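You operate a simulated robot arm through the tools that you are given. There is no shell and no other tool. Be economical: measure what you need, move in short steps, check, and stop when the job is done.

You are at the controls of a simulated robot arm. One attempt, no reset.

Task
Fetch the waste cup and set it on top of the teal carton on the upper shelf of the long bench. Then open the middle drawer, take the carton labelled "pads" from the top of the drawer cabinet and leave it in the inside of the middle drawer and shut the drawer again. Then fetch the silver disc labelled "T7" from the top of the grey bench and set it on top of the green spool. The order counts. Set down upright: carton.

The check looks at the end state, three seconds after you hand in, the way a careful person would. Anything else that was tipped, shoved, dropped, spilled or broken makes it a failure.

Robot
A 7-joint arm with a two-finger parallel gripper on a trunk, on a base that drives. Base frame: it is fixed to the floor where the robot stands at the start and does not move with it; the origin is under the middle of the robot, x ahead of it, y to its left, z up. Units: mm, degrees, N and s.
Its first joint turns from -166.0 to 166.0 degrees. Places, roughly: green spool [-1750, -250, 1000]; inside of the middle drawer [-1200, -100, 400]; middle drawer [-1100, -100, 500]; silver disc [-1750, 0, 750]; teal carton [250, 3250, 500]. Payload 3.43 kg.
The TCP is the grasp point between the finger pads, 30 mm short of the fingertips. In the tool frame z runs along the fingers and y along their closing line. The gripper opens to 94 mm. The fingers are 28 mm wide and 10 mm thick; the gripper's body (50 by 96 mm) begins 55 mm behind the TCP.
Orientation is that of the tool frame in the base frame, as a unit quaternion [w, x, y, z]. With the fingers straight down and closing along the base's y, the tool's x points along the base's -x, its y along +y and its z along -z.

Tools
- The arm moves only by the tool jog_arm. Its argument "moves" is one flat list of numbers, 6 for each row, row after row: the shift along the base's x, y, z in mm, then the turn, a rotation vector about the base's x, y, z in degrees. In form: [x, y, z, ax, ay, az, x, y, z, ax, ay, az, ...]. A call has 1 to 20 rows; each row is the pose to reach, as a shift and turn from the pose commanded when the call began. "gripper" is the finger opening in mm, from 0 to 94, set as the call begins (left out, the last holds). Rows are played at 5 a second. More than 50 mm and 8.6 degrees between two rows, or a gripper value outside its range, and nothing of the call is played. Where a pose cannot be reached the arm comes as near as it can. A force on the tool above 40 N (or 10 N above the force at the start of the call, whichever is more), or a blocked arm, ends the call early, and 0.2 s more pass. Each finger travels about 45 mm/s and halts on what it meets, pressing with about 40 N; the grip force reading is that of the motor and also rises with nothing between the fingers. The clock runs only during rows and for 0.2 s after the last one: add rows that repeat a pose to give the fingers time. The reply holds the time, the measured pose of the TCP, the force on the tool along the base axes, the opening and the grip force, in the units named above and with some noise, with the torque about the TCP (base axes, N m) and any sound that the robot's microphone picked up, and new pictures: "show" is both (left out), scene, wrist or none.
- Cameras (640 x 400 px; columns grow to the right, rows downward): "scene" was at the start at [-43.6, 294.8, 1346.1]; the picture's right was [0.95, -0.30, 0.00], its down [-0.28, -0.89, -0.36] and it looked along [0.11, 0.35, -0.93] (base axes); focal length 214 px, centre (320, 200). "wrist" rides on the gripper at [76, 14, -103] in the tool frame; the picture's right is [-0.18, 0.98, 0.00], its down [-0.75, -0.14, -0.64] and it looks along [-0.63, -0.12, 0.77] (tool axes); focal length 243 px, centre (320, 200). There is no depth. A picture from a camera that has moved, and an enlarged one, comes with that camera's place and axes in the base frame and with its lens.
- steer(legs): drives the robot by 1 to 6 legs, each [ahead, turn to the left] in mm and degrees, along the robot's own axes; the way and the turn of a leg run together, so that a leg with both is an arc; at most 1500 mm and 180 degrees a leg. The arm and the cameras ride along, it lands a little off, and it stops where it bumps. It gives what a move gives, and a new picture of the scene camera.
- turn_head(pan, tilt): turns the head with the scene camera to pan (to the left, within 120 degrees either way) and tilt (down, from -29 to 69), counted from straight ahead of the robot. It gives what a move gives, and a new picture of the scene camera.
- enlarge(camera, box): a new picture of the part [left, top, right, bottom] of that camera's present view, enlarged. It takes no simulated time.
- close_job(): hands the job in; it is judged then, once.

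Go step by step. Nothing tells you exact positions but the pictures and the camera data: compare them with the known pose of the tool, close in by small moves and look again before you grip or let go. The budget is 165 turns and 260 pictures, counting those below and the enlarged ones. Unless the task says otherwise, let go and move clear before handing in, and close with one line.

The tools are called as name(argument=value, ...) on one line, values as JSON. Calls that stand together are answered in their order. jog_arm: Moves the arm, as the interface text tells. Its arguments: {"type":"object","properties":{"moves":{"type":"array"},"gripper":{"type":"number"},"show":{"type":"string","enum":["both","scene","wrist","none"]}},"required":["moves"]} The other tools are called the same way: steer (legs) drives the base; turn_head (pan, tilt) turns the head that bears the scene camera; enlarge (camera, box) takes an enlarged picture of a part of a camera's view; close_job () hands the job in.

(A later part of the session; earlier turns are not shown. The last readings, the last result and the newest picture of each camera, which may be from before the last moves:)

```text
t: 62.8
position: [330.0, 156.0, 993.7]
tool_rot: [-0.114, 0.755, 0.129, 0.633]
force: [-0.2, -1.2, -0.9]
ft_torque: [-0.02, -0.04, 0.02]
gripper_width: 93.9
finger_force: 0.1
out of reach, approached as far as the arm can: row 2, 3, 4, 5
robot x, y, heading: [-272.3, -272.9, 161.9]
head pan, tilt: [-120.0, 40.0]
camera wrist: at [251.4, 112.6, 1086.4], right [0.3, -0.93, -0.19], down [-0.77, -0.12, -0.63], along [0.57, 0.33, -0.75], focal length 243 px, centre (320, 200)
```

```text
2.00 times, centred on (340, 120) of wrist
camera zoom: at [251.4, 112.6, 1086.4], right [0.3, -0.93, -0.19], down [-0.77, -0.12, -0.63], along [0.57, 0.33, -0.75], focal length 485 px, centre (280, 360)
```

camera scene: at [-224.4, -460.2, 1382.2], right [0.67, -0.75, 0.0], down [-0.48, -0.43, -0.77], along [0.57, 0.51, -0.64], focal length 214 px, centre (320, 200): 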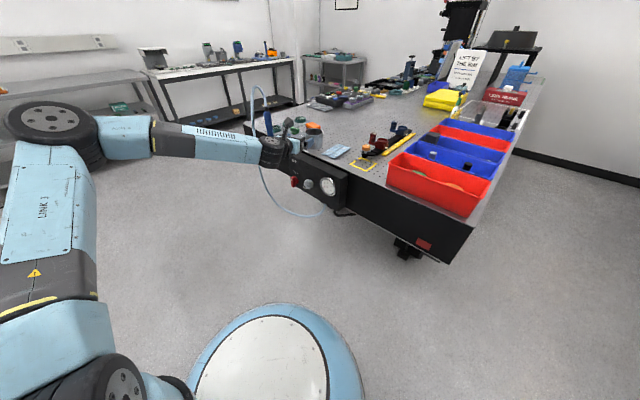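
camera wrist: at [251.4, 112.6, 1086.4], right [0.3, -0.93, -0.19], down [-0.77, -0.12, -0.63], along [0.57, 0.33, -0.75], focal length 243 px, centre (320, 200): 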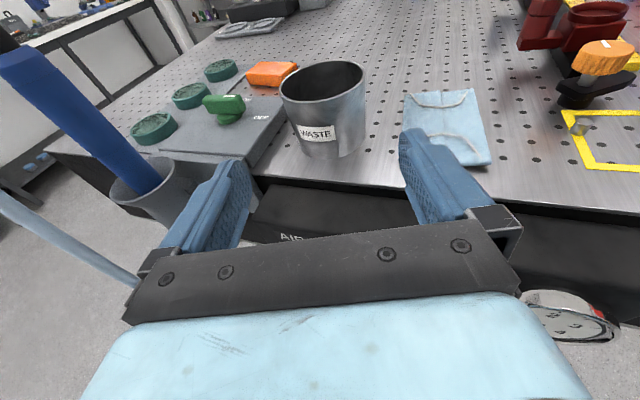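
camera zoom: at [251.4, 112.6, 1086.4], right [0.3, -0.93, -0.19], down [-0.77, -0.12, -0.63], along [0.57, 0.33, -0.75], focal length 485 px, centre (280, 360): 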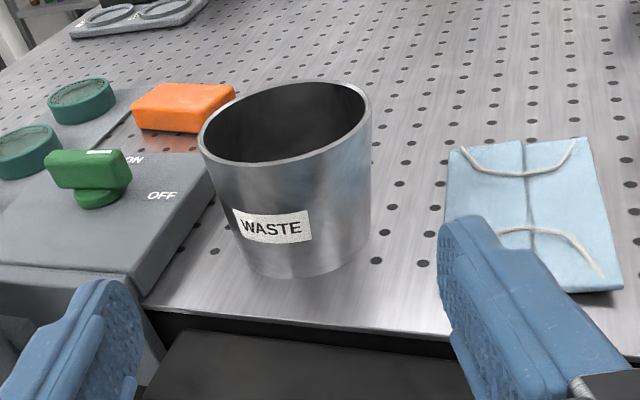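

jog_arm(moves=[1, 15, 30, 0, 0, -5, 2, 30, 20, 0, 0, -10, 3, 45, 10, 0, 0, -15, 3, 45, 0, 0, 0, -15])

```text
t: 63.8
position: [330.8, 200.7, 994.4]
tool_rot: [-0.029, 0.765, 0.028, 0.643]
force: [0.3, 0.3, -0.6]
ft_torque: [0.03, 0.04, -0.02]
gripper_width: 94.2
finger_force: 0.2
robot x, y, heading: [-270.8, -271.6, 161.4]
head pan, tilt: [-120.0, 40.0]
camera scene: at [-224.4, -460.0, 1382.2], right [0.67, -0.75, 0.0], down [-0.48, -0.43, -0.77], along [0.57, 0.51, -0.64], focal length 214 px, centre (320, 200)
camera wrist: at [244.1, 178.5, 1086.9], right [0.05, -0.98, -0.19], down [-0.77, 0.08, -0.63], along [0.63, 0.18, -0.75], focal length 243 px, centre (320, 200)
```

scene: 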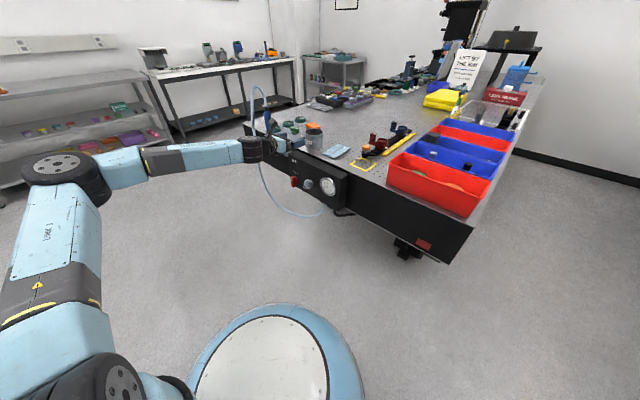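
wrist: 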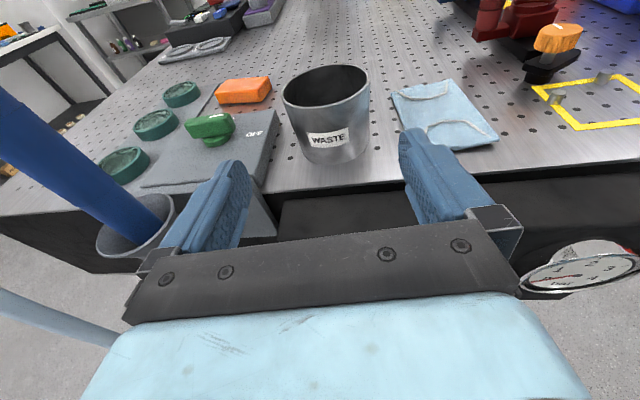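

jog_arm(moves=[0, 0, -20, 0, 0, 0, 0, 0, -40, 0, 0, 0, 0, 0, -62, 0, 0, 0, 0, 0, -62, 0, 0, 0])

enlarge(camera="wrist", box=[160, 20, 480, 220])

```text
t: 64.8
position: [335.7, 205.0, 950.2]
tool_rot: [-0.028, 0.772, 0.028, 0.634]
force: [-0.3, 0.2, -0.5]
ft_torque: [-0.01, 0.0, 0.01]
gripper_width: 94.3
finger_force: 0.0
out of reach, approached as far as the arm can: row 2, 3, 4
robot x, y, heading: [-273.9, -272.4, 161.6]
head pan, tilt: [-120.0, 40.0]
camera scene: at [-224.4, -459.9, 1382.3], right [0.67, -0.75, 0.0], down [-0.48, -0.43, -0.77], along [0.57, 0.51, -0.64], focal length 214 px, centre (320, 200)
camera wrist: at [249.6, 182.2, 1044.3], right [0.04, -0.98, -0.19], down [-0.78, 0.08, -0.61], along [0.62, 0.17, -0.77], focal length 243 px, centre (320, 200)
```

scene: 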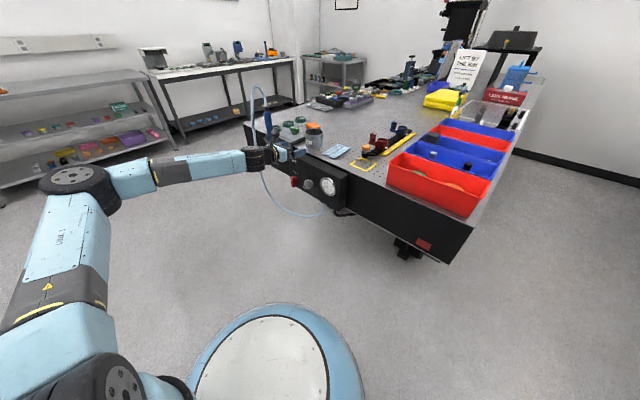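
wrist: 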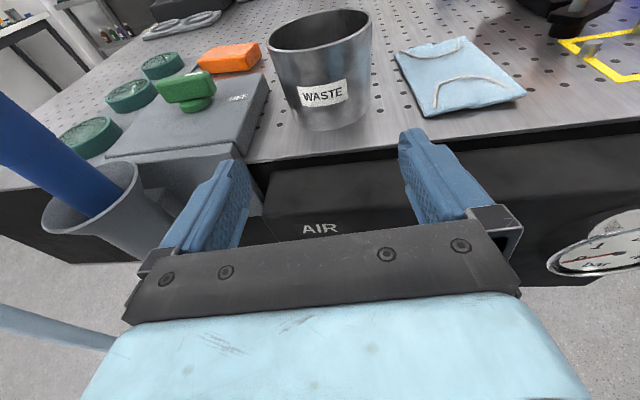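

```text
2.00 times, centred on (320, 120) of wrist
camera zoom: at [249.6, 182.2, 1044.3], right [0.04, -0.98, -0.19], down [-0.78, 0.08, -0.61], along [0.62, 0.17, -0.77], focal length 485 px, centre (320, 360)
```

zoom: 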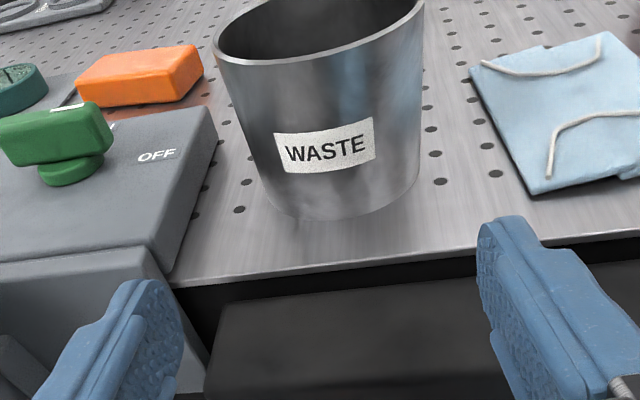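

jog_arm(moves=[28, -3, -4, 0, 0, 0, 56, -3, -8, 0, 0, 0, 84, -3, -12, 0, 0, 0, 84, -3, -12, 0, 0, 0], show="wrist")

enlarge(camera="wrist", box=[160, 20, 480, 220])

```text
t: 65.8
position: [420.0, 202.6, 948.9]
tool_rot: [-0.029, 0.769, 0.028, 0.638]
force: [0.4, -0.9, 0.1]
ft_torque: [0.0, 0.01, -0.01]
gripper_width: 94.2
finger_force: 0.1
out of reach, approached as far as the arm can: row 1, 2, 3, 4
robot x, y, heading: [-269.2, -274.3, 161.8]
head pan, tilt: [-120.0, 40.0]
camera wrist: at [334.2, 179.8, 1041.9], right [0.05, -0.98, -0.19], down [-0.78, 0.08, -0.62], along [0.63, 0.18, -0.76], focal length 243 px, centre (320, 200)
```

wrist: 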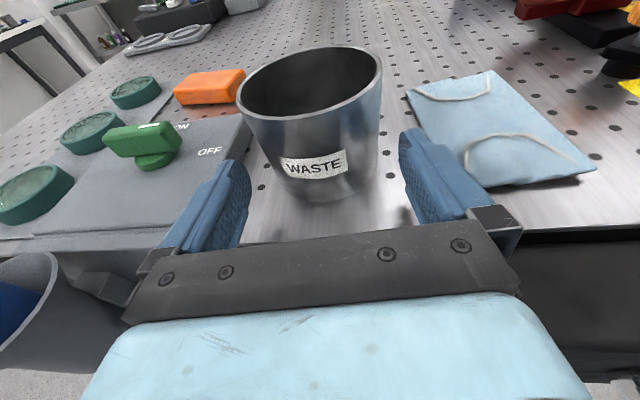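

```text
2.00 times, centred on (320, 120) of wrist
camera zoom: at [334.2, 179.8, 1041.9], right [0.05, -0.98, -0.19], down [-0.78, 0.08, -0.62], along [0.63, 0.18, -0.76], focal length 485 px, centre (320, 360)
```

zoom: 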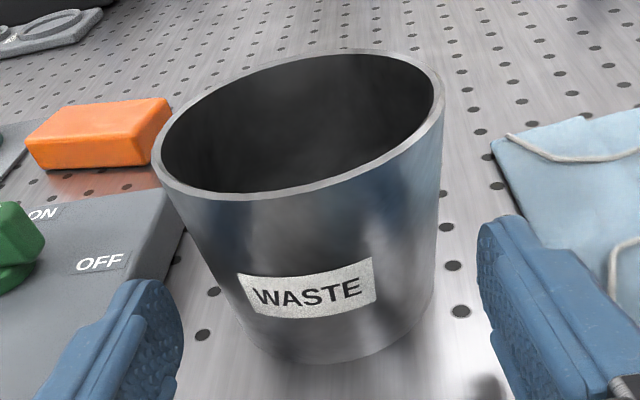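

I think the wrist joint's up-bend limits the height here, and the shelf needs about 28° of downward tilt anyway. I'll tilt the tool down 17° more and lower slightly.

jog_arm(moves=[0, 0, 4, -0.5, 5.7, 0, -4, 0, 4, -0.9, 11.4, 0, -8, 0, 0, -1.4, 17, 0, -8, 0, -7, -1.4, 17, 0, -8, 0, -14, -1.4, 17, 0])

enlarge(camera="wrist", box=[160, 20, 480, 220])

```text
t: 67.0
position: [413.4, 202.5, 936.9]
tool_rot: [-0.025, 0.852, 0.032, 0.522]
force: [-5.6, -2.1, 14.5]
ft_torque: [-0.75, -0.22, -0.3]
gripper_width: 93.9
finger_force: 0.0
robot x, y, heading: [-272.2, -272.8, 161.7]
head pan, tilt: [-120.0, 40.0]
camera scene: at [-225.1, -460.3, 1382.2], right [0.67, -0.75, 0.0], down [-0.48, -0.43, -0.77], along [0.57, 0.51, -0.64], focal length 214 px, centre (320, 200)
camera wrist: at [355.6, 182.1, 1050.2], right [-0.01, -0.98, -0.17], down [-0.92, 0.07, -0.38], along [0.39, 0.16, -0.91], focal length 243 px, centre (320, 200)
```

scene: 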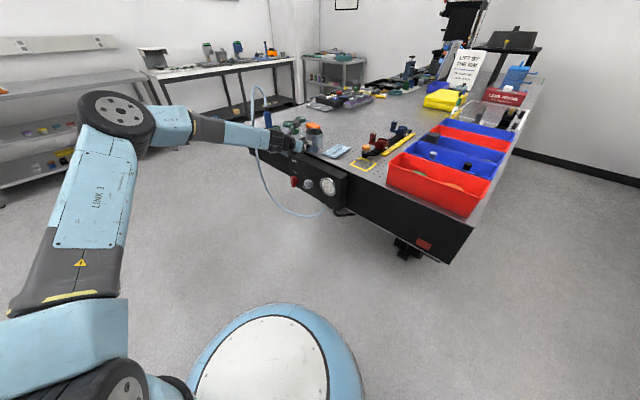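
wrist: 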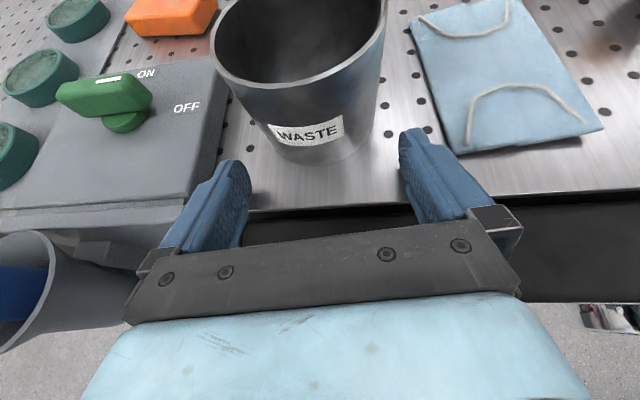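

```text
2.00 times, centred on (320, 120) of wrist
camera zoom: at [355.6, 182.1, 1050.2], right [-0.01, -0.98, -0.17], down [-0.92, 0.07, -0.38], along [0.39, 0.16, -0.91], focal length 485 px, centre (320, 360)
```

zoom: 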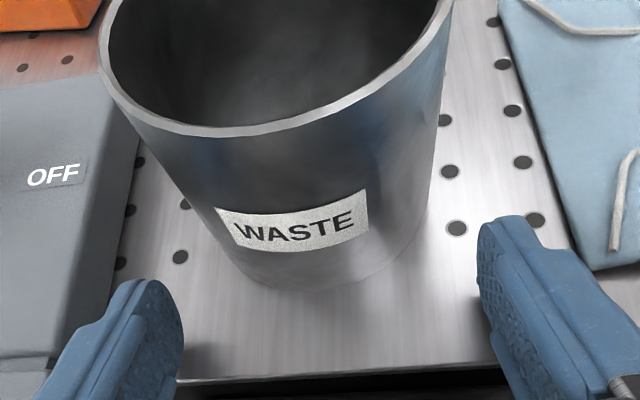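

A fingertip touched the bench edge lightly, so the bench is a bit higher than I estimated (~905). I'll rise 10 mm and advance around the cup.

jog_arm(moves=[0, 0, 10, 0, 0, 0, 15, 0, 11, 0, 0, 0, 30, 1.5, 11, 0, 0, 0, 30, 1.5, 11, 0, 0, 0], show="wrist")

enlarge(camera="wrist", box=[160, 60, 480, 260])

```text
t: 68.0
position: [442.4, 203.1, 946.1]
tool_rot: [-0.023, 0.853, 0.031, 0.521]
force: [0.3, 1.2, -0.3]
ft_torque: [-0.01, 0.02, -0.01]
gripper_width: 93.9
finger_force: 0.1
robot x, y, heading: [-266.0, -275.2, 161.8]
head pan, tilt: [-120.0, 40.0]
camera wrist: at [385.8, 182.9, 1059.2], right [-0.01, -0.99, -0.17], down [-0.92, 0.07, -0.38], along [0.38, 0.16, -0.91], focal length 243 px, centre (320, 200)
```

wrist: 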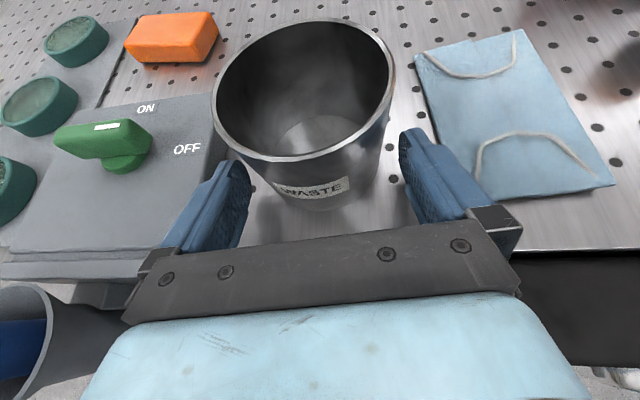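

```text
2.00 times, centred on (320, 160) of wrist
camera zoom: at [385.8, 182.9, 1059.2], right [-0.01, -0.99, -0.17], down [-0.92, 0.07, -0.38], along [0.38, 0.16, -0.91], focal length 485 px, centre (320, 280)
```

zoom: 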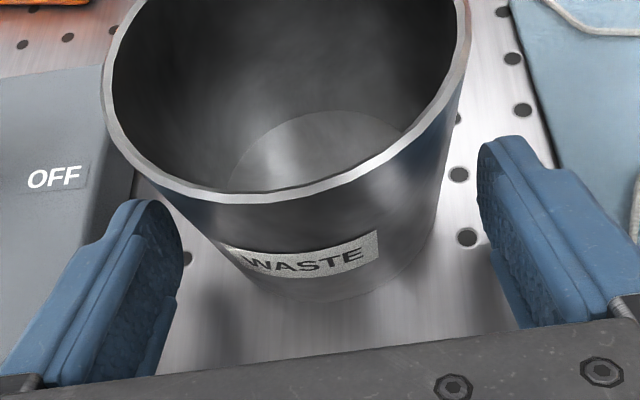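

jog_arm(moves=[7, 0, 0, 0, 0, 0, 14, 0.5, 0, 0, 0, 0, 22, 1, 0, 0, 0, 0, 22, 1, 0, 0, 0, 0], show="wrist")

enlarge(camera="wrist", box=[160, 60, 480, 260])

```text
t: 69.0
position: [465.0, 203.9, 946.4]
tool_rot: [-0.024, 0.852, 0.031, 0.522]
force: [-0.2, 0.1, 0.2]
ft_torque: [-0.02, -0.01, -0.01]
gripper_width: 93.8
finger_force: 0.0
robot x, y, heading: [-267.7, -274.1, 161.7]
head pan, tilt: [-120.0, 40.0]
camera wrist: at [407.9, 184.5, 1058.9], right [-0.01, -0.98, -0.17], down [-0.92, 0.07, -0.38], along [0.38, 0.16, -0.91], focal length 243 px, centre (320, 200)
```

wrist: 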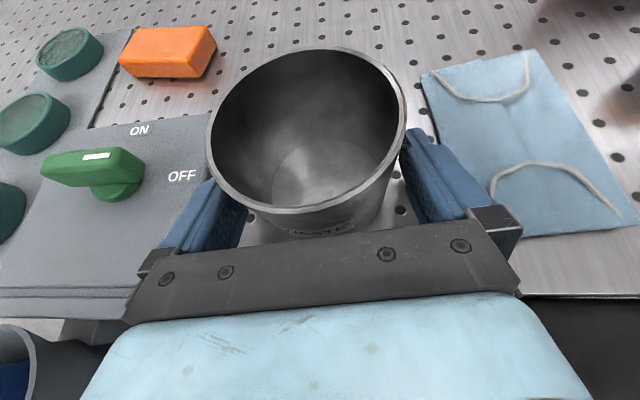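

```text
2.00 times, centred on (320, 160) of wrist
camera zoom: at [407.9, 184.5, 1058.9], right [-0.01, -0.98, -0.17], down [-0.92, 0.07, -0.38], along [0.38, 0.16, -0.91], focal length 485 px, centre (320, 280)
```

zoom: 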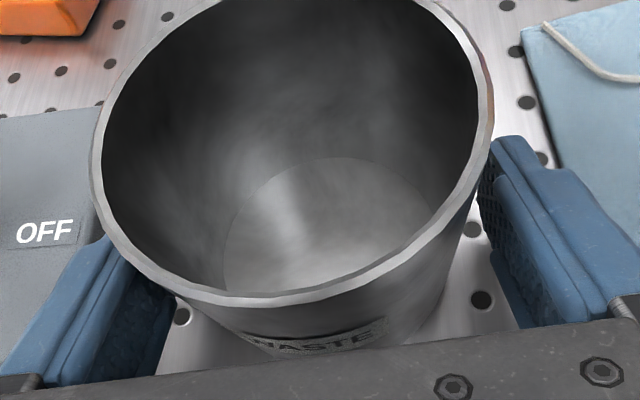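

jog_arm(gripper=60, moves=[0, 0, 0, 0, 0, 0, 0, 0, 0, 0, 0, 0, 0, 0, 0, 0, 0, 0, 0, 0, 0, 0, 0, 0], show="wrist")

```text
t: 70.0
position: [462.8, 204.1, 944.3]
tool_rot: [-0.024, 0.852, 0.031, 0.521]
force: [-0.8, -0.1, 1.7]
ft_torque: [-0.04, -0.1, -0.03]
gripper_width: 82.4
finger_force: 39.8
robot x, y, heading: [-269.0, -274.3, 161.7]
head pan, tilt: [-120.0, 40.0]
camera wrist: at [407.8, 184.3, 1058.9], right [-0.01, -0.98, -0.17], down [-0.92, 0.07, -0.38], along [0.38, 0.16, -0.91], focal length 243 px, centre (320, 200)
```

wrist: 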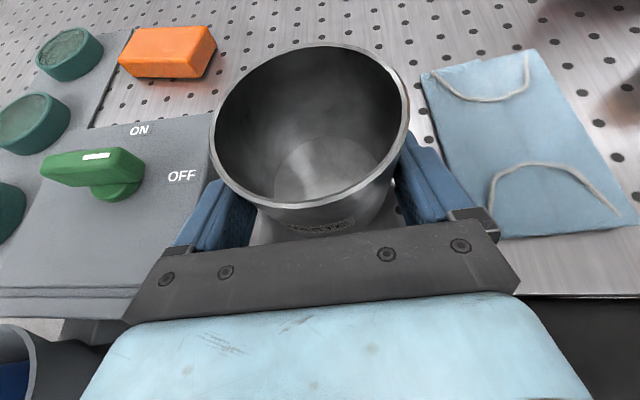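

Gripped at 82 mm. Lifting straight up, then retracting from the bench.

jog_arm(moves=[0, 0, 15, 0, 0, 0, 0, 0, 30, 0, 0, 0, 0, 0, 60, 0, 0, 0, 0, 0, 90, 0, 0, 0, 0, 0, 110, 0, 0, 0, -40, -5, 115, 0, 0, 0, -80, -10, 115, 0, 0, 0, -120, -20, 115, 0, 0, 0, -160, -30, 115, 0, 0, 0, -200, -50, 115, 0, 0, 0])

```text
t: 72.2
position: [265.7, 156.2, 1057.1]
tool_rot: [-0.025, 0.852, 0.032, 0.522]
force: [-0.3, -0.3, -0.5]
ft_torque: [0.03, 0.02, 0.04]
gripper_width: 82.2
finger_force: 39.9
robot x, y, heading: [-272.9, -275.9, 161.4]
head pan, tilt: [-120.0, 40.0]
camera scene: at [-223.8, -460.0, 1382.2], right [0.67, -0.75, 0.0], down [-0.48, -0.43, -0.77], along [0.57, 0.51, -0.64], focal length 214 px, centre (320, 200)
camera wrist: at [209.2, 135.7, 1170.8], right [-0.01, -0.98, -0.17], down [-0.92, 0.07, -0.38], along [0.38, 0.16, -0.91], focal length 243 px, centre (320, 200)
```

scene: 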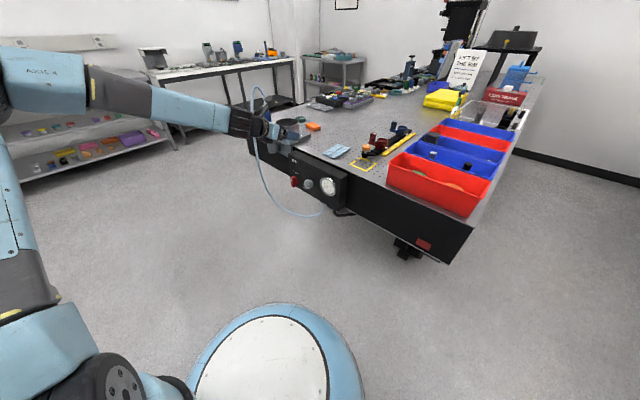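
wrist: 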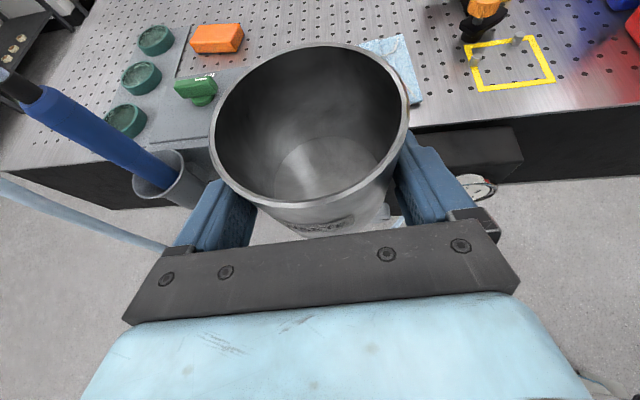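

jog_arm(moves=[-36, -24, 5, 0, 0, 0, -72, -48, 10, 0, 0, 0, -108, -72, 15, 0, 0, 0, -145, -96, 20, 0, 0, 0], show="none")

steer(legs=[[0, -82]])

```text
t: 73.2
position: [119.4, 60.9, 1079.1]
tool_rot: [-0.025, 0.852, 0.032, 0.521]
force: [0.8, -0.1, -1.0]
ft_torque: [0.0, 0.04, -0.02]
gripper_width: 82.4
finger_force: 39.9
robot x, y, heading: [-271.3, -272.6, 161.8]
head pan, tilt: [-120.0, 40.0]
```

```text
t: 77.5
position: [116.4, -614.0, 1080.2]
tool_rot: [0.323, 0.666, -0.533, 0.41]
force: [-0.6, -0.4, -1.3]
ft_torque: [0.02, -0.01, 0.04]
gripper_width: 82.1
finger_force: 39.4
robot x, y, heading: [-330.4, -269.3, 81.7]
head pan, tilt: [-120.0, 40.0]
stopped in leg 1: the robot was blocked; the commanded pose is now the measured one
camera scene: at [-505.9, -348.1, 1382.2], right [-0.62, -0.79, 0.0], down [-0.5, 0.4, -0.77], along [0.6, -0.47, -0.64], focal length 214 px, centre (320, 200)
```

scene: 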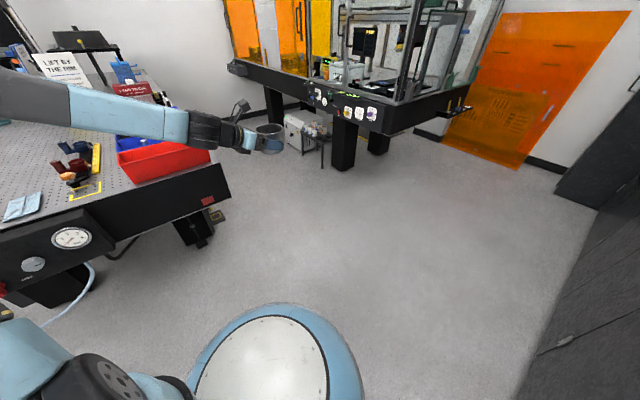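

turn_head(pan=-30, tilt=45)

turn_head(pan=90, tilt=50)

```text
t: 79.1
position: [115.5, -614.8, 1079.7]
tool_rot: [0.322, 0.666, -0.533, 0.41]
force: [0.7, 0.1, -1.4]
ft_torque: [0.02, 0.01, -0.01]
gripper_width: 82.1
finger_force: 39.7
robot x, y, heading: [-329.9, -268.5, 81.9]
head pan, tilt: [-30.0, 45.0]
camera scene: at [-522.1, -231.7, 1375.0], right [0.79, -0.62, 0.0], down [-0.44, -0.56, -0.71], along [0.44, 0.56, -0.71], focal length 214 px, centre (320, 200)
```

scene: 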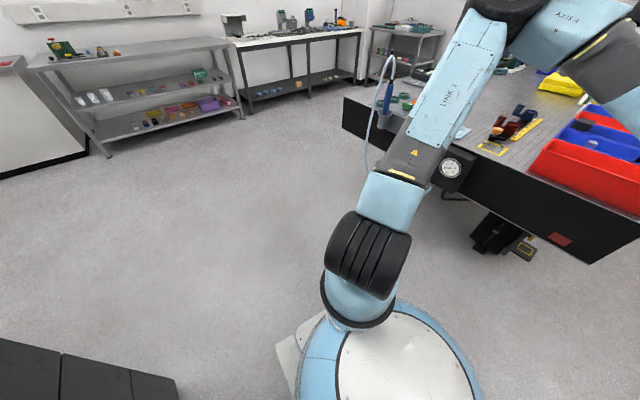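

```text
t: 81.1
position: [115.9, -614.6, 1081.0]
tool_rot: [0.323, 0.666, -0.533, 0.41]
force: [-0.4, 0.0, -1.2]
ft_torque: [-0.03, 0.03, -0.03]
gripper_width: 82.2
finger_force: 39.9
robot x, y, heading: [-331.5, -268.5, 81.8]
head pan, tilt: [90.0, 50.0]
camera scene: at [-648.6, -284.5, 1368.1], right [0.14, 0.99, 0.0], down [0.76, -0.11, -0.64], along [-0.64, 0.09, -0.77], focal length 214 px, centre (320, 200)
```

scene: 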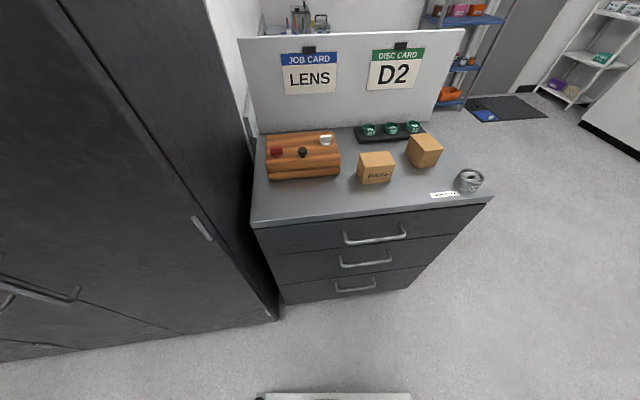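

The route north is clear if I angle a little left, keeping the cup away from the hose. Driving toward the long bench.

steer(legs=[[0, 18], [1400, 0]])

```text
t: 89.2
position: [-44.2, 909.0, 1080.2]
tool_rot: [0.249, 0.746, -0.413, 0.458]
force: [0.8, -0.5, -1.6]
ft_torque: [-0.01, 0.03, 0.0]
gripper_width: 82.3
finger_force: 40.6
robot x, y, heading: [-579.3, 1087.0, 101.5]
head pan, tilt: [90.0, 50.0]
camera scene: at [-876.1, 967.3, 1368.1], right [-0.19, 0.98, 0.0], down [0.75, 0.15, -0.64], along [-0.63, -0.12, -0.77], focal length 214 px, centre (320, 200)
```

scene: 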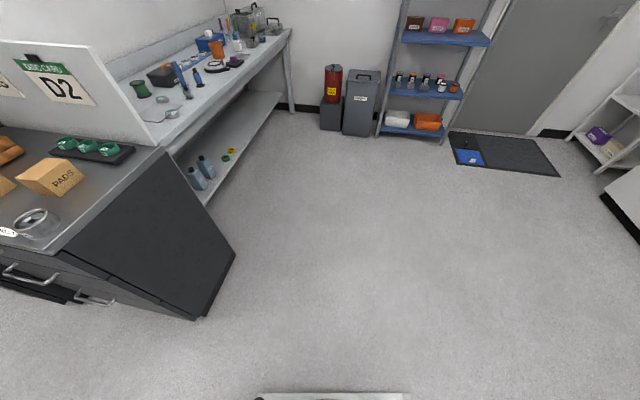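

Clear floor here, and the PADS carton is visible on the drawer cabinet. Now I swing the arm counter-clockwise toward the front, holding the cup level.

jog_arm(moves=[22, 41, 0, 0, 0, 4, 42, 82, 0, 0, 0, 8, 58, 126, 0, 0, 0, 12, 72, 170, 0, 0, 0, 16, 82, 215, 0, 0, 0, 20, 89, 260, 0, 0, 0, 24, 93, 306, 0, 0, 0, 28, 94, 353, 0, 0, 0, 32, 91, 399, 0, 0, 0, 36, 86, 445, 0, 0, 0, 40, 77, 490, 0, 0, 0, 44, 65, 535, 0, 0, 0, 48, 50, 578, 0, 0, 0, 52, 32, 621, 0, 0, 0, 56, 10, 662, 0, 0, 0, 60, -13, 701, 0, 0, 0, 64, -40, 739, 0, 0, 0, 68, -69, 775, 0, 0, 0, 72, -101, 809, 0, 0, 0, 76, -135, 840, 0, 0, 0, 80], show="none")

turn_head(pan=-40, tilt=35)

```text
t: 93.4
position: [-38.0, 1724.5, 1075.8]
tool_rot: [-0.118, 0.846, 0.174, 0.49]
force: [0.9, -0.3, -1.4]
ft_torque: [-0.08, 0.05, 0.01]
gripper_width: 81.9
finger_force: 39.9
out of reach, approached as far as the arm can: row 13, 14, 15, 16, 17, 18, 19, 20
robot x, y, heading: [-581.5, 1088.2, 101.3]
head pan, tilt: [90.0, 50.0]
```

```text
t: 95.5
position: [-39.1, 1723.5, 1075.0]
tool_rot: [-0.118, 0.847, 0.173, 0.488]
force: [-0.5, 0.0, -2.0]
ft_torque: [-0.04, 0.01, -0.02]
gripper_width: 82.0
finger_force: 40.5
robot x, y, heading: [-581.7, 1085.7, 101.1]
head pan, tilt: [-40.0, 35.0]
camera scene: at [-758.2, 1059.8, 1389.8], right [0.88, -0.48, 0.0], down [-0.28, -0.5, -0.82], along [0.4, 0.72, -0.57], focal length 214 px, centre (320, 200)
```

scene: 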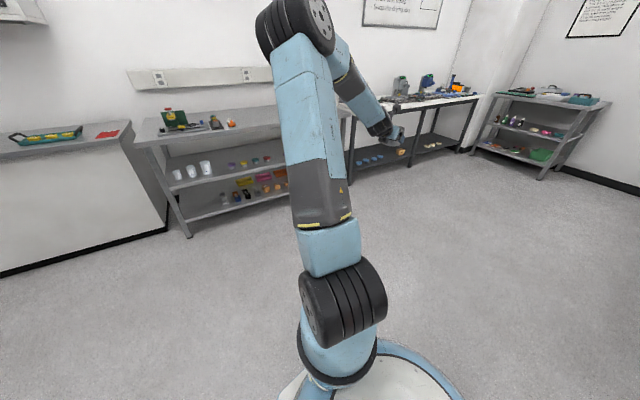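

The arm can't reach the robot's front in this posture, but it works well toward the rear. I'll stage south of the long bench with the robot's back to it and insert the cup by reversing.

steer(legs=[[0, -58], [1040, 0]])

```text
t: 98.2
position: [253.1, 1119.9, 1077.2]
tool_rot: [0.088, 0.844, -0.182, 0.496]
force: [0.3, 0.6, -2.2]
ft_torque: [0.05, 0.02, 0.01]
gripper_width: 82.2
finger_force: 40.4
robot x, y, heading: [-633.2, 1121.1, 51.5]
head pan, tilt: [-40.0, 35.0]
stopped in leg 1: the robot was blocked; the commanded pose is now the measured one
camera scene: at [-765.2, 1235.7, 1389.8], right [0.2, -0.98, 0.0], down [-0.56, -0.12, -0.82], along [0.8, 0.16, -0.57], focal length 214 px, centre (320, 200)
```

scene: 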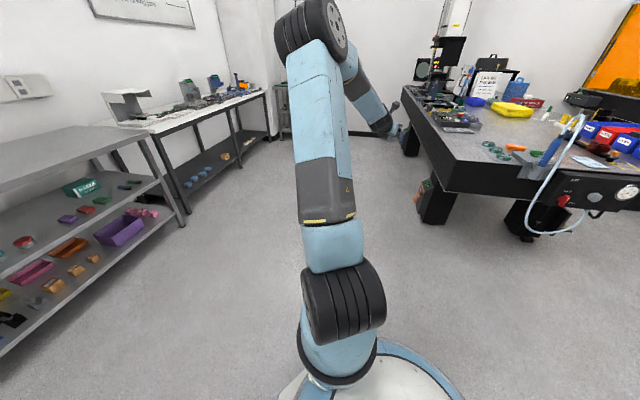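

steer(legs=[[0, -11], [1050, 0]])

```text
t: 104.5
position: [1043.1, 1625.6, 1076.3]
tool_rot: [0.137, 0.822, -0.266, 0.484]
force: [-0.2, -0.2, -1.4]
ft_torque: [0.02, 0.04, 0.0]
gripper_width: 82.0
finger_force: 40.1
robot x, y, heading: [177.3, 1803.6, 39.8]
head pan, tilt: [-40.0, 35.0]
camera scene: at [67.6, 1946.6, 1389.8], right [0.0, -1.0, 0.0], down [-0.57, 0.0, -0.82], along [0.82, 0.0, -0.57], focal length 214 px, centre (320, 200)
```

scene: 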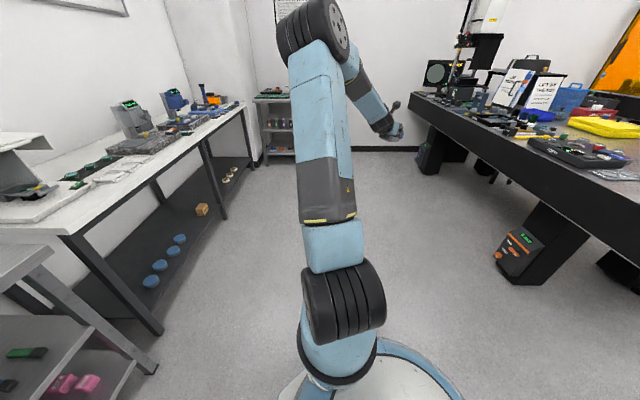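

jog_arm(moves=[-25, -42, 0, 0, 0, -3.5, -52, -81, 0, 0, 0, -7, -82, -119, 0, 0, 0, -10.5, -114, -154, 0, 0, 0, -14, -147, -187, 0, 0, 0, -17.5, -182, -218, 0, 0, 0, -21, -219, -246, 0, 0, 0, -24.5, -256, -272, 0, 0, 0, -28, -296, -295, 0, 0, 0, -31.5, -336, -315, 0, 0, 0, -35, -376, -332, 0, 0, 0, -38.5, -418, -347, 0, 0, 0, -42, -460, -359, 0, 0, 0, -45.5, -502, -368, 0, 0, 0, -49, -544, -375, 0, 0, 0, -52.5, -586, -379, 0, 0, 0, -56, -628, -380, 0, 0, 0, -59.5, -670, -379, 0, 0, 0, -63, -711, -375, 0, 0, 0, -66.5, -751, -368, 0, 0, 0, -70], show="none")

steer(legs=[[0, -130]])

turn_head(pan=-120, tilt=30)

```text
t: 108.7
position: [295.9, 1257.1, 1078.0]
tool_rot: [-0.391, -0.521, 0.689, -0.318]
force: [-0.7, 0.7, -1.7]
ft_torque: [0.01, -0.01, 0.0]
gripper_width: 82.0
finger_force: 39.9
robot x, y, heading: [174.2, 1807.7, 39.9]
head pan, tilt: [-40.0, 35.0]
```

```text
t: 113.7
position: [-383.0, 1834.9, 1079.0]
tool_rot: [-0.49, 0.233, 0.832, 0.118]
force: [1.5, 0.2, 0.0]
ft_torque: [-0.03, -0.02, 0.02]
gripper_width: 81.9
finger_force: 40.5
robot x, y, heading: [247.1, 1837.5, -67.1]
head pan, tilt: [-40.0, 35.0]
stopped in leg 1: the robot was blocked; the commanded pose is now the measured one
camera scene: at [410.9, 1900.0, 1389.7], right [-0.96, 0.29, 0.0], down [0.17, 0.55, -0.82], along [-0.24, -0.78, -0.57], focal length 214 px, centre (320, 200)
```

scene: 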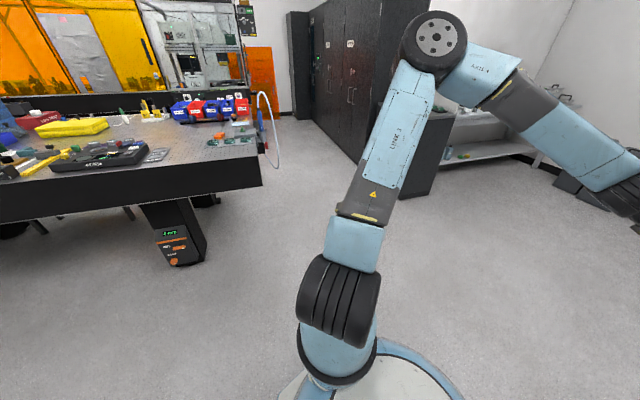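

```text
t: 115.2
position: [-381.3, 1836.3, 1079.7]
tool_rot: [-0.49, 0.233, 0.832, 0.118]
force: [-0.3, 0.9, -0.9]
ft_torque: [0.0, -0.04, 0.03]
gripper_width: 81.6
finger_force: 40.3
robot x, y, heading: [240.8, 1840.3, -67.3]
head pan, tilt: [-120.0, 30.0]
camera scene: at [346.4, 1995.0, 1397.6], right [0.12, 0.99, 0.0], down [0.5, -0.06, -0.87], along [-0.86, 0.1, -0.5], focal length 214 px, centre (320, 200)
```

scene: 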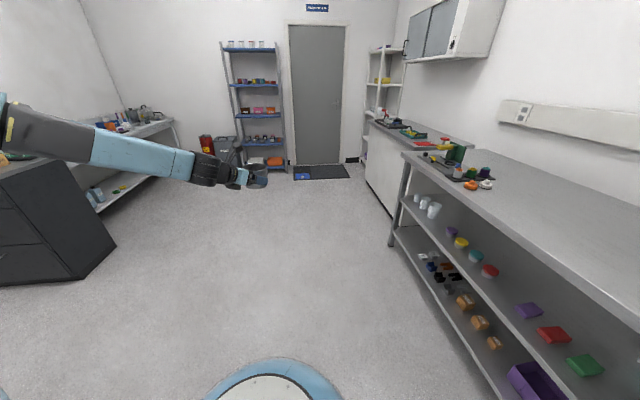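

steer(legs=[[0, -23]])

```text
t: 117.0
position: [-331.4, 2082.7, 1079.7]
tool_rot: [-0.456, 0.397, 0.767, 0.215]
force: [-0.3, -0.6, -1.4]
ft_torque: [-0.02, -0.02, 0.0]
gripper_width: 81.7
finger_force: 39.9
robot x, y, heading: [263.5, 1838.0, -89.9]
head pan, tilt: [-120.0, 30.0]
camera scene: at [415.4, 1941.5, 1397.6], right [0.5, 0.87, 0.0], down [0.43, -0.25, -0.87], along [-0.75, 0.43, -0.5], focal length 214 px, centre (320, 200)
```

scene: 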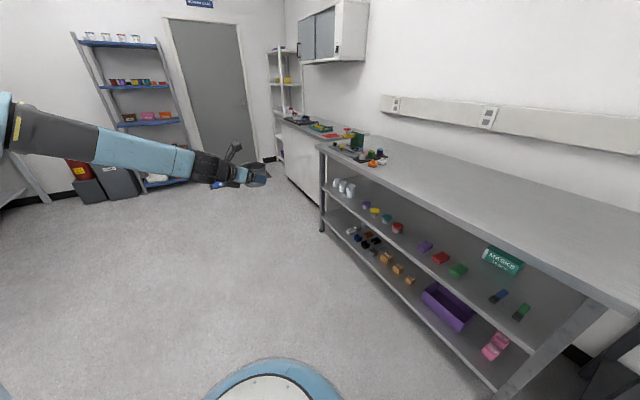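

enlarge(camera="scene", box=[400, 190, 640, 340])

```text
2.67 times, centred on (520, 265) of scene
camera zoom: at [415.4, 1941.5, 1397.6], right [0.5, 0.87, 0.0], down [0.43, -0.25, -0.87], along [-0.75, 0.43, -0.5], focal length 572 px, centre (-213, 27)
```

zoom: 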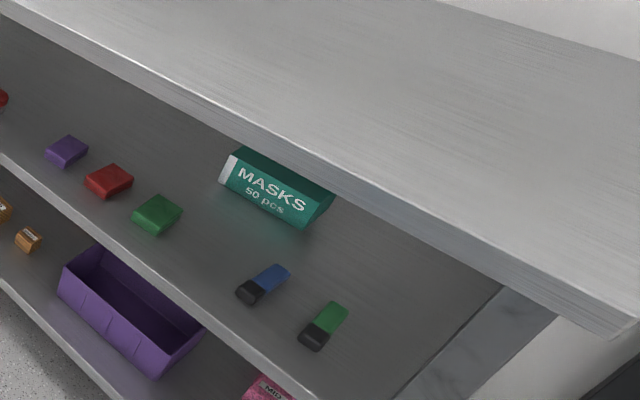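

Now I swing the cup to in front of the carton, restoring the exact grasp tilt.

jog_arm(moves=[36, 28, 0, 0.2, 0, -2.6, 73, 56, 0, 0.4, -0.1, -5.2, 109, 84, 0, 0.6, -0.1, -7.9, 146, 112, 0, 0.8, -0.2, -10.5, 182, 140, 0, 1, -0.2, -13.1, 219, 167, 0, 1.2, -0.3, -15.7, 255, 195, 0, 1.4, -0.3, -18.3, 292, 223, 0, 1.6, -0.3, -21, 328, 251, 0, 1.8, -0.4, -23.6, 365, 279, 0, 2, -0.4, -26.2, 401, 307, 0, 2.2, -0.5, -28.8, 438, 335, 0, 2.4, -0.5, -31.5, 474, 362, 0, 2.6, -0.6, -34.1, 511, 390, 0, 2.8, -0.6, -36.7])

```text
t: 120.0
position: [179.5, 2470.9, 1080.5]
tool_rot: [-0.371, 0.605, 0.601, 0.367]
force: [-1.3, -1.1, -1.4]
ft_torque: [-0.02, -0.05, -0.04]
gripper_width: 81.5
finger_force: 39.7
robot x, y, heading: [258.0, 1834.4, -90.3]
head pan, tilt: [-120.0, 30.0]
camera scene: at [415.2, 1941.5, 1397.6], right [0.5, 0.87, 0.0], down [0.43, -0.25, -0.87], along [-0.75, 0.43, -0.5], focal length 214 px, centre (320, 200)
camera wrist: at [194.0, 2413.9, 1194.4], right [0.98, -0.09, -0.17], down [-0.15, -0.91, -0.38], along [-0.12, 0.4, -0.91], focal length 243 px, centre (320, 200)
```

scene: 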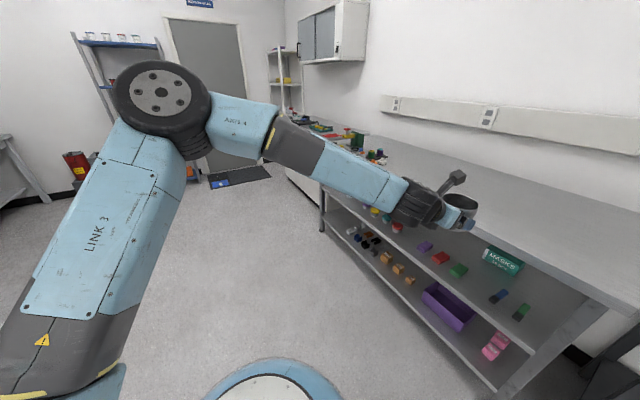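
wrist: 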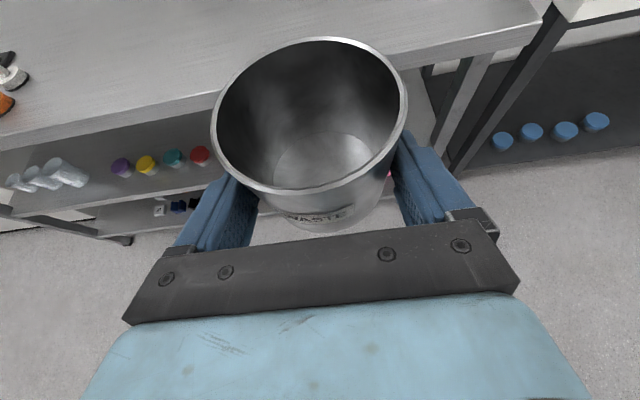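

jog_arm(moves=[0, 0, -40, 0, 0, 0, 0, 0, -80, 0, 0, 0, 0, 0, -120, 0, 0, 0, 0, 0, -160, 0, 0, 0, 0, 0, -200, 0, 0, 0, 0, 0, -240, 0, 0, 0, 0, 0, -280, 0, 0, 0, 0, 0, -320, 0, 0, 0])

```text
t: 121.8
position: [175.5, 2471.9, 762.7]
tool_rot: [-0.367, 0.608, 0.602, 0.364]
force: [-0.3, -0.2, -0.4]
ft_torque: [-0.01, 0.01, -0.04]
gripper_width: 81.4
finger_force: 40.3
robot x, y, heading: [258.3, 1838.7, -89.9]
head pan, tilt: [-120.0, 30.0]
camera scene: at [415.5, 1941.8, 1397.6], right [0.5, 0.87, 0.0], down [0.43, -0.25, -0.87], along [-0.75, 0.43, -0.5], focal length 214 px, centre (320, 200)
camera wrist: at [189.2, 2417.3, 876.9], right [0.98, -0.09, -0.17], down [-0.15, -0.92, -0.37], along [-0.12, 0.39, -0.91], focal length 243 px, centre (320, 200)
```

scene: 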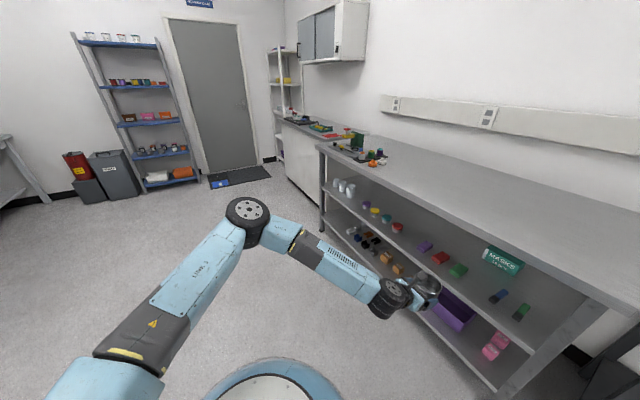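
wrist: 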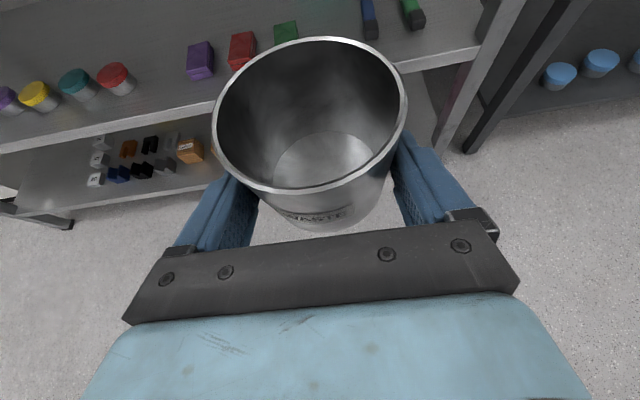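

enlarge(camera="scene", box=[360, 250, 480, 325])

```text
5.33 times, centred on (420, 288) of scene
camera zoom: at [415.5, 1941.8, 1397.6], right [0.5, 0.87, 0.0], down [0.43, -0.25, -0.87], along [-0.75, 0.43, -0.5], focal length 1144 px, centre (-213, -267)
```

zoom: 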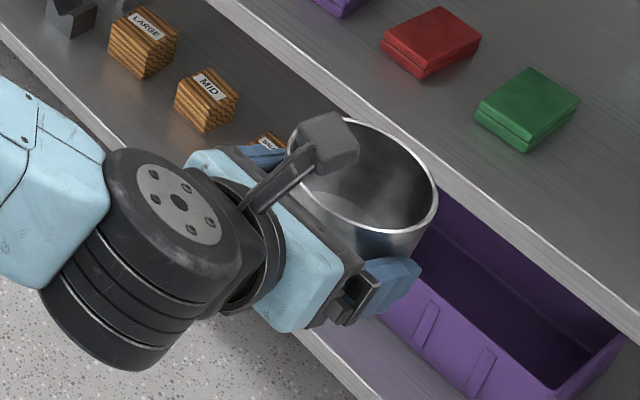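

jog_arm(moves=[1, 40, -20, 0, 0, 0, 1, 80, -40, 0, 0, 0, 2, 120, -60, 0, 0, 0, 3, 150, -80, 0, 0, 0, 3, 180, -97, 0, 0, 0, 3, 180, -97, 0, 0, 0])

```text
t: 123.2
position: [187.4, 2657.8, 678.9]
tool_rot: [-0.366, 0.609, 0.606, 0.359]
force: [-0.2, -1.0, -1.6]
ft_torque: [-0.01, -0.01, 0.01]
gripper_width: 81.3
finger_force: 39.9
out of reach, approached as far as the arm can: row 1, 2, 3, 4, 5, 6
robot x, y, heading: [255.9, 1838.5, -89.8]
head pan, tilt: [-120.0, 30.0]
camera scene: at [415.5, 1942.2, 1397.5], right [0.5, 0.87, 0.0], down [0.43, -0.25, -0.87], along [-0.75, 0.43, -0.5], focal length 214 px, centre (320, 200)
camera wrist: at [201.2, 2604.1, 793.9], right [0.98, -0.08, -0.17], down [-0.14, -0.92, -0.36], along [-0.13, 0.38, -0.92], focal length 243 px, centre (320, 200)
```

scene: 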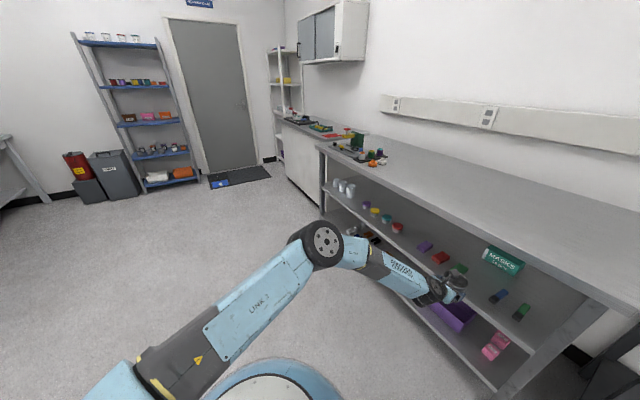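
wrist: 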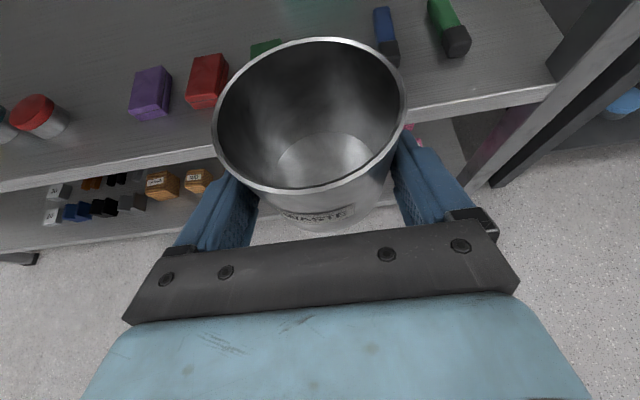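

jog_arm(moves=[0, -20, 0, 0, 0, 0, 0, -40, 0, 6.7, 0, 0, 0, -60, 0, 13.4, 0, 0, 0, -60, 0, 20, 0, 0, 0, -60, -30, 20, 0, 0, 0, -60, -30, 20, 0, 0])

```text
t: 124.6
position: [187.9, 2640.6, 689.0]
tool_rot: [-0.367, 0.608, 0.605, 0.361]
force: [-0.3, -0.4, -0.5]
ft_torque: [-0.03, 0.05, 0.01]
gripper_width: 81.4
finger_force: 40.1
out of reach, approached as far as the arm can: row 1, 2, 3, 4, 5, 6
robot x, y, heading: [259.5, 1834.0, -90.0]
head pan, tilt: [-120.0, 30.0]
camera scene: at [415.5, 1942.2, 1397.5], right [0.5, 0.87, 0.0], down [0.43, -0.25, -0.87], along [-0.75, 0.43, -0.5], focal length 214 px, centre (320, 200)
camera wrist: at [203.8, 2585.8, 803.7], right [0.98, -0.08, -0.17], down [-0.14, -0.92, -0.36], along [-0.13, 0.38, -0.92], focal length 243 px, centre (320, 200)
```

scene: 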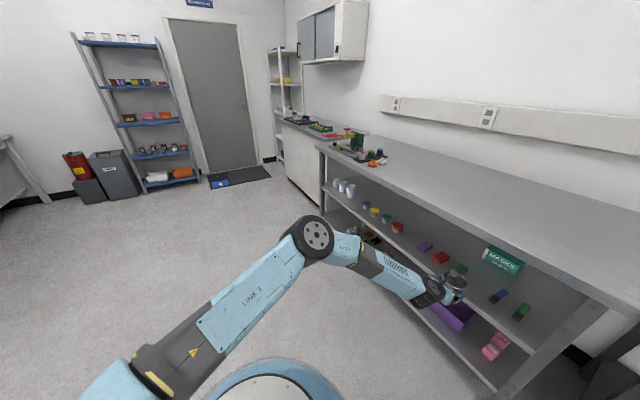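
wrist: 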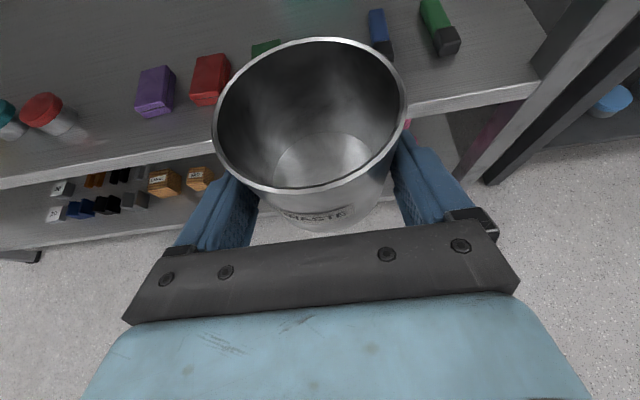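

I'm at the reach limit here. The plan is to set the cup on the free front of the shelf, between the green box and the blue vial, and regrip it at a flatter angle so the arm fits under the bench top. First I pull the arm back and reverse closer.

jog_arm(moves=[0, -40, 0, 0, 0, 0, 0, -80, 0, 0, 0, 0, 0, -120, 0, 0, 0, 0, 0, -150, 0, 0, 0, 0], show="none")

steer(legs=[[-340, 0]])

```text
t: 125.6
position: [191.9, 2500.9, 715.7]
tool_rot: [-0.36, 0.612, 0.613, 0.348]
force: [-0.6, 1.1, -1.1]
ft_torque: [-0.06, 0.01, 0.03]
gripper_width: 80.8
finger_force: 40.3
out of reach, approached as far as the arm can: row 1, 2, 3, 4
robot x, y, heading: [262.2, 1838.4, -90.3]
head pan, tilt: [-120.0, 30.0]
```

```text
t: 127.8
position: [186.6, 2833.6, 713.7]
tool_rot: [-0.359, 0.611, 0.615, 0.346]
force: [-1.0, -0.6, -4.1]
ft_torque: [0.04, -0.06, -0.02]
gripper_width: 80.8
finger_force: 40.3
robot x, y, heading: [258.4, 2170.2, -89.6]
head pan, tilt: [-120.0, 30.0]
stopped in leg 1: the force on the tool passed its limit at 99 N (the readings are from after the stop); the commanded pose is now the measured one
camera scene: at [414.1, 2277.6, 1397.6], right [0.49, 0.87, 0.0], down [0.44, -0.25, -0.87], along [-0.75, 0.43, -0.5], focal length 214 px, centre (320, 200)
```

scene: 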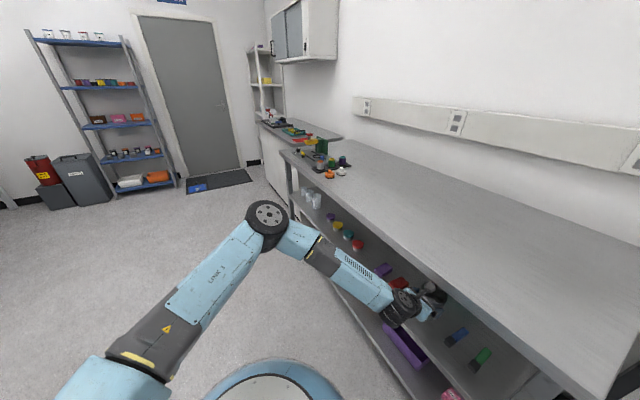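

enlarge(camera="wrist", box=[0, 0, 640, 400])

enlarge(camera="scene", box=[340, 240, 500, 340])

```text
1.00 times, centred on (320, 200) of wrist (not enlarged: the box is as wide or as high as the picture)
camera zoom: at [201.8, 2782.5, 830.1], right [0.98, -0.08, -0.17], down [-0.13, -0.94, -0.33], along [-0.13, 0.34, -0.93], focal length 243 px, centre (320, 200)
```

zoom: 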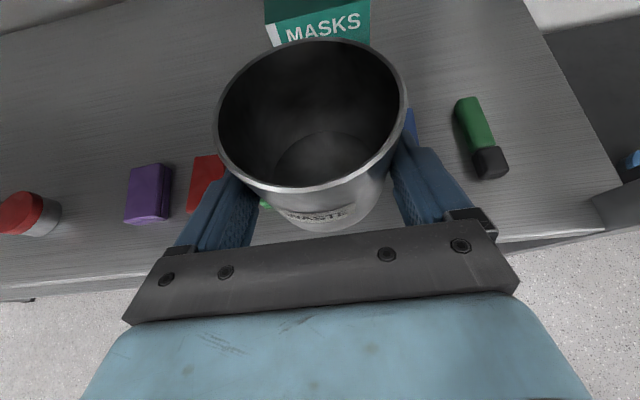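

```text
4.00 times, centred on (420, 290) of scene
camera zoom: at [414.1, 2277.6, 1397.6], right [0.49, 0.87, 0.0], down [0.44, -0.25, -0.87], along [-0.75, 0.43, -0.5], focal length 858 px, centre (-80, -160)
```

zoom: 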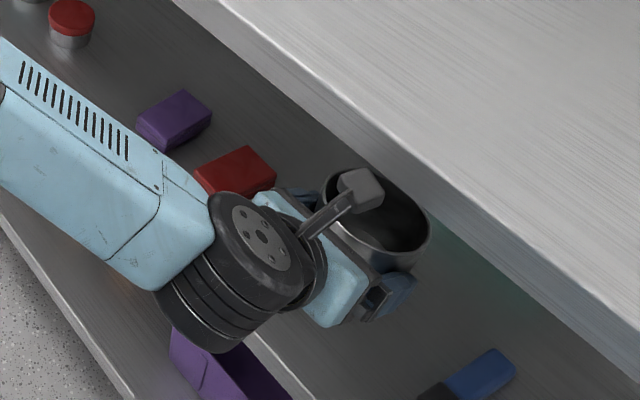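

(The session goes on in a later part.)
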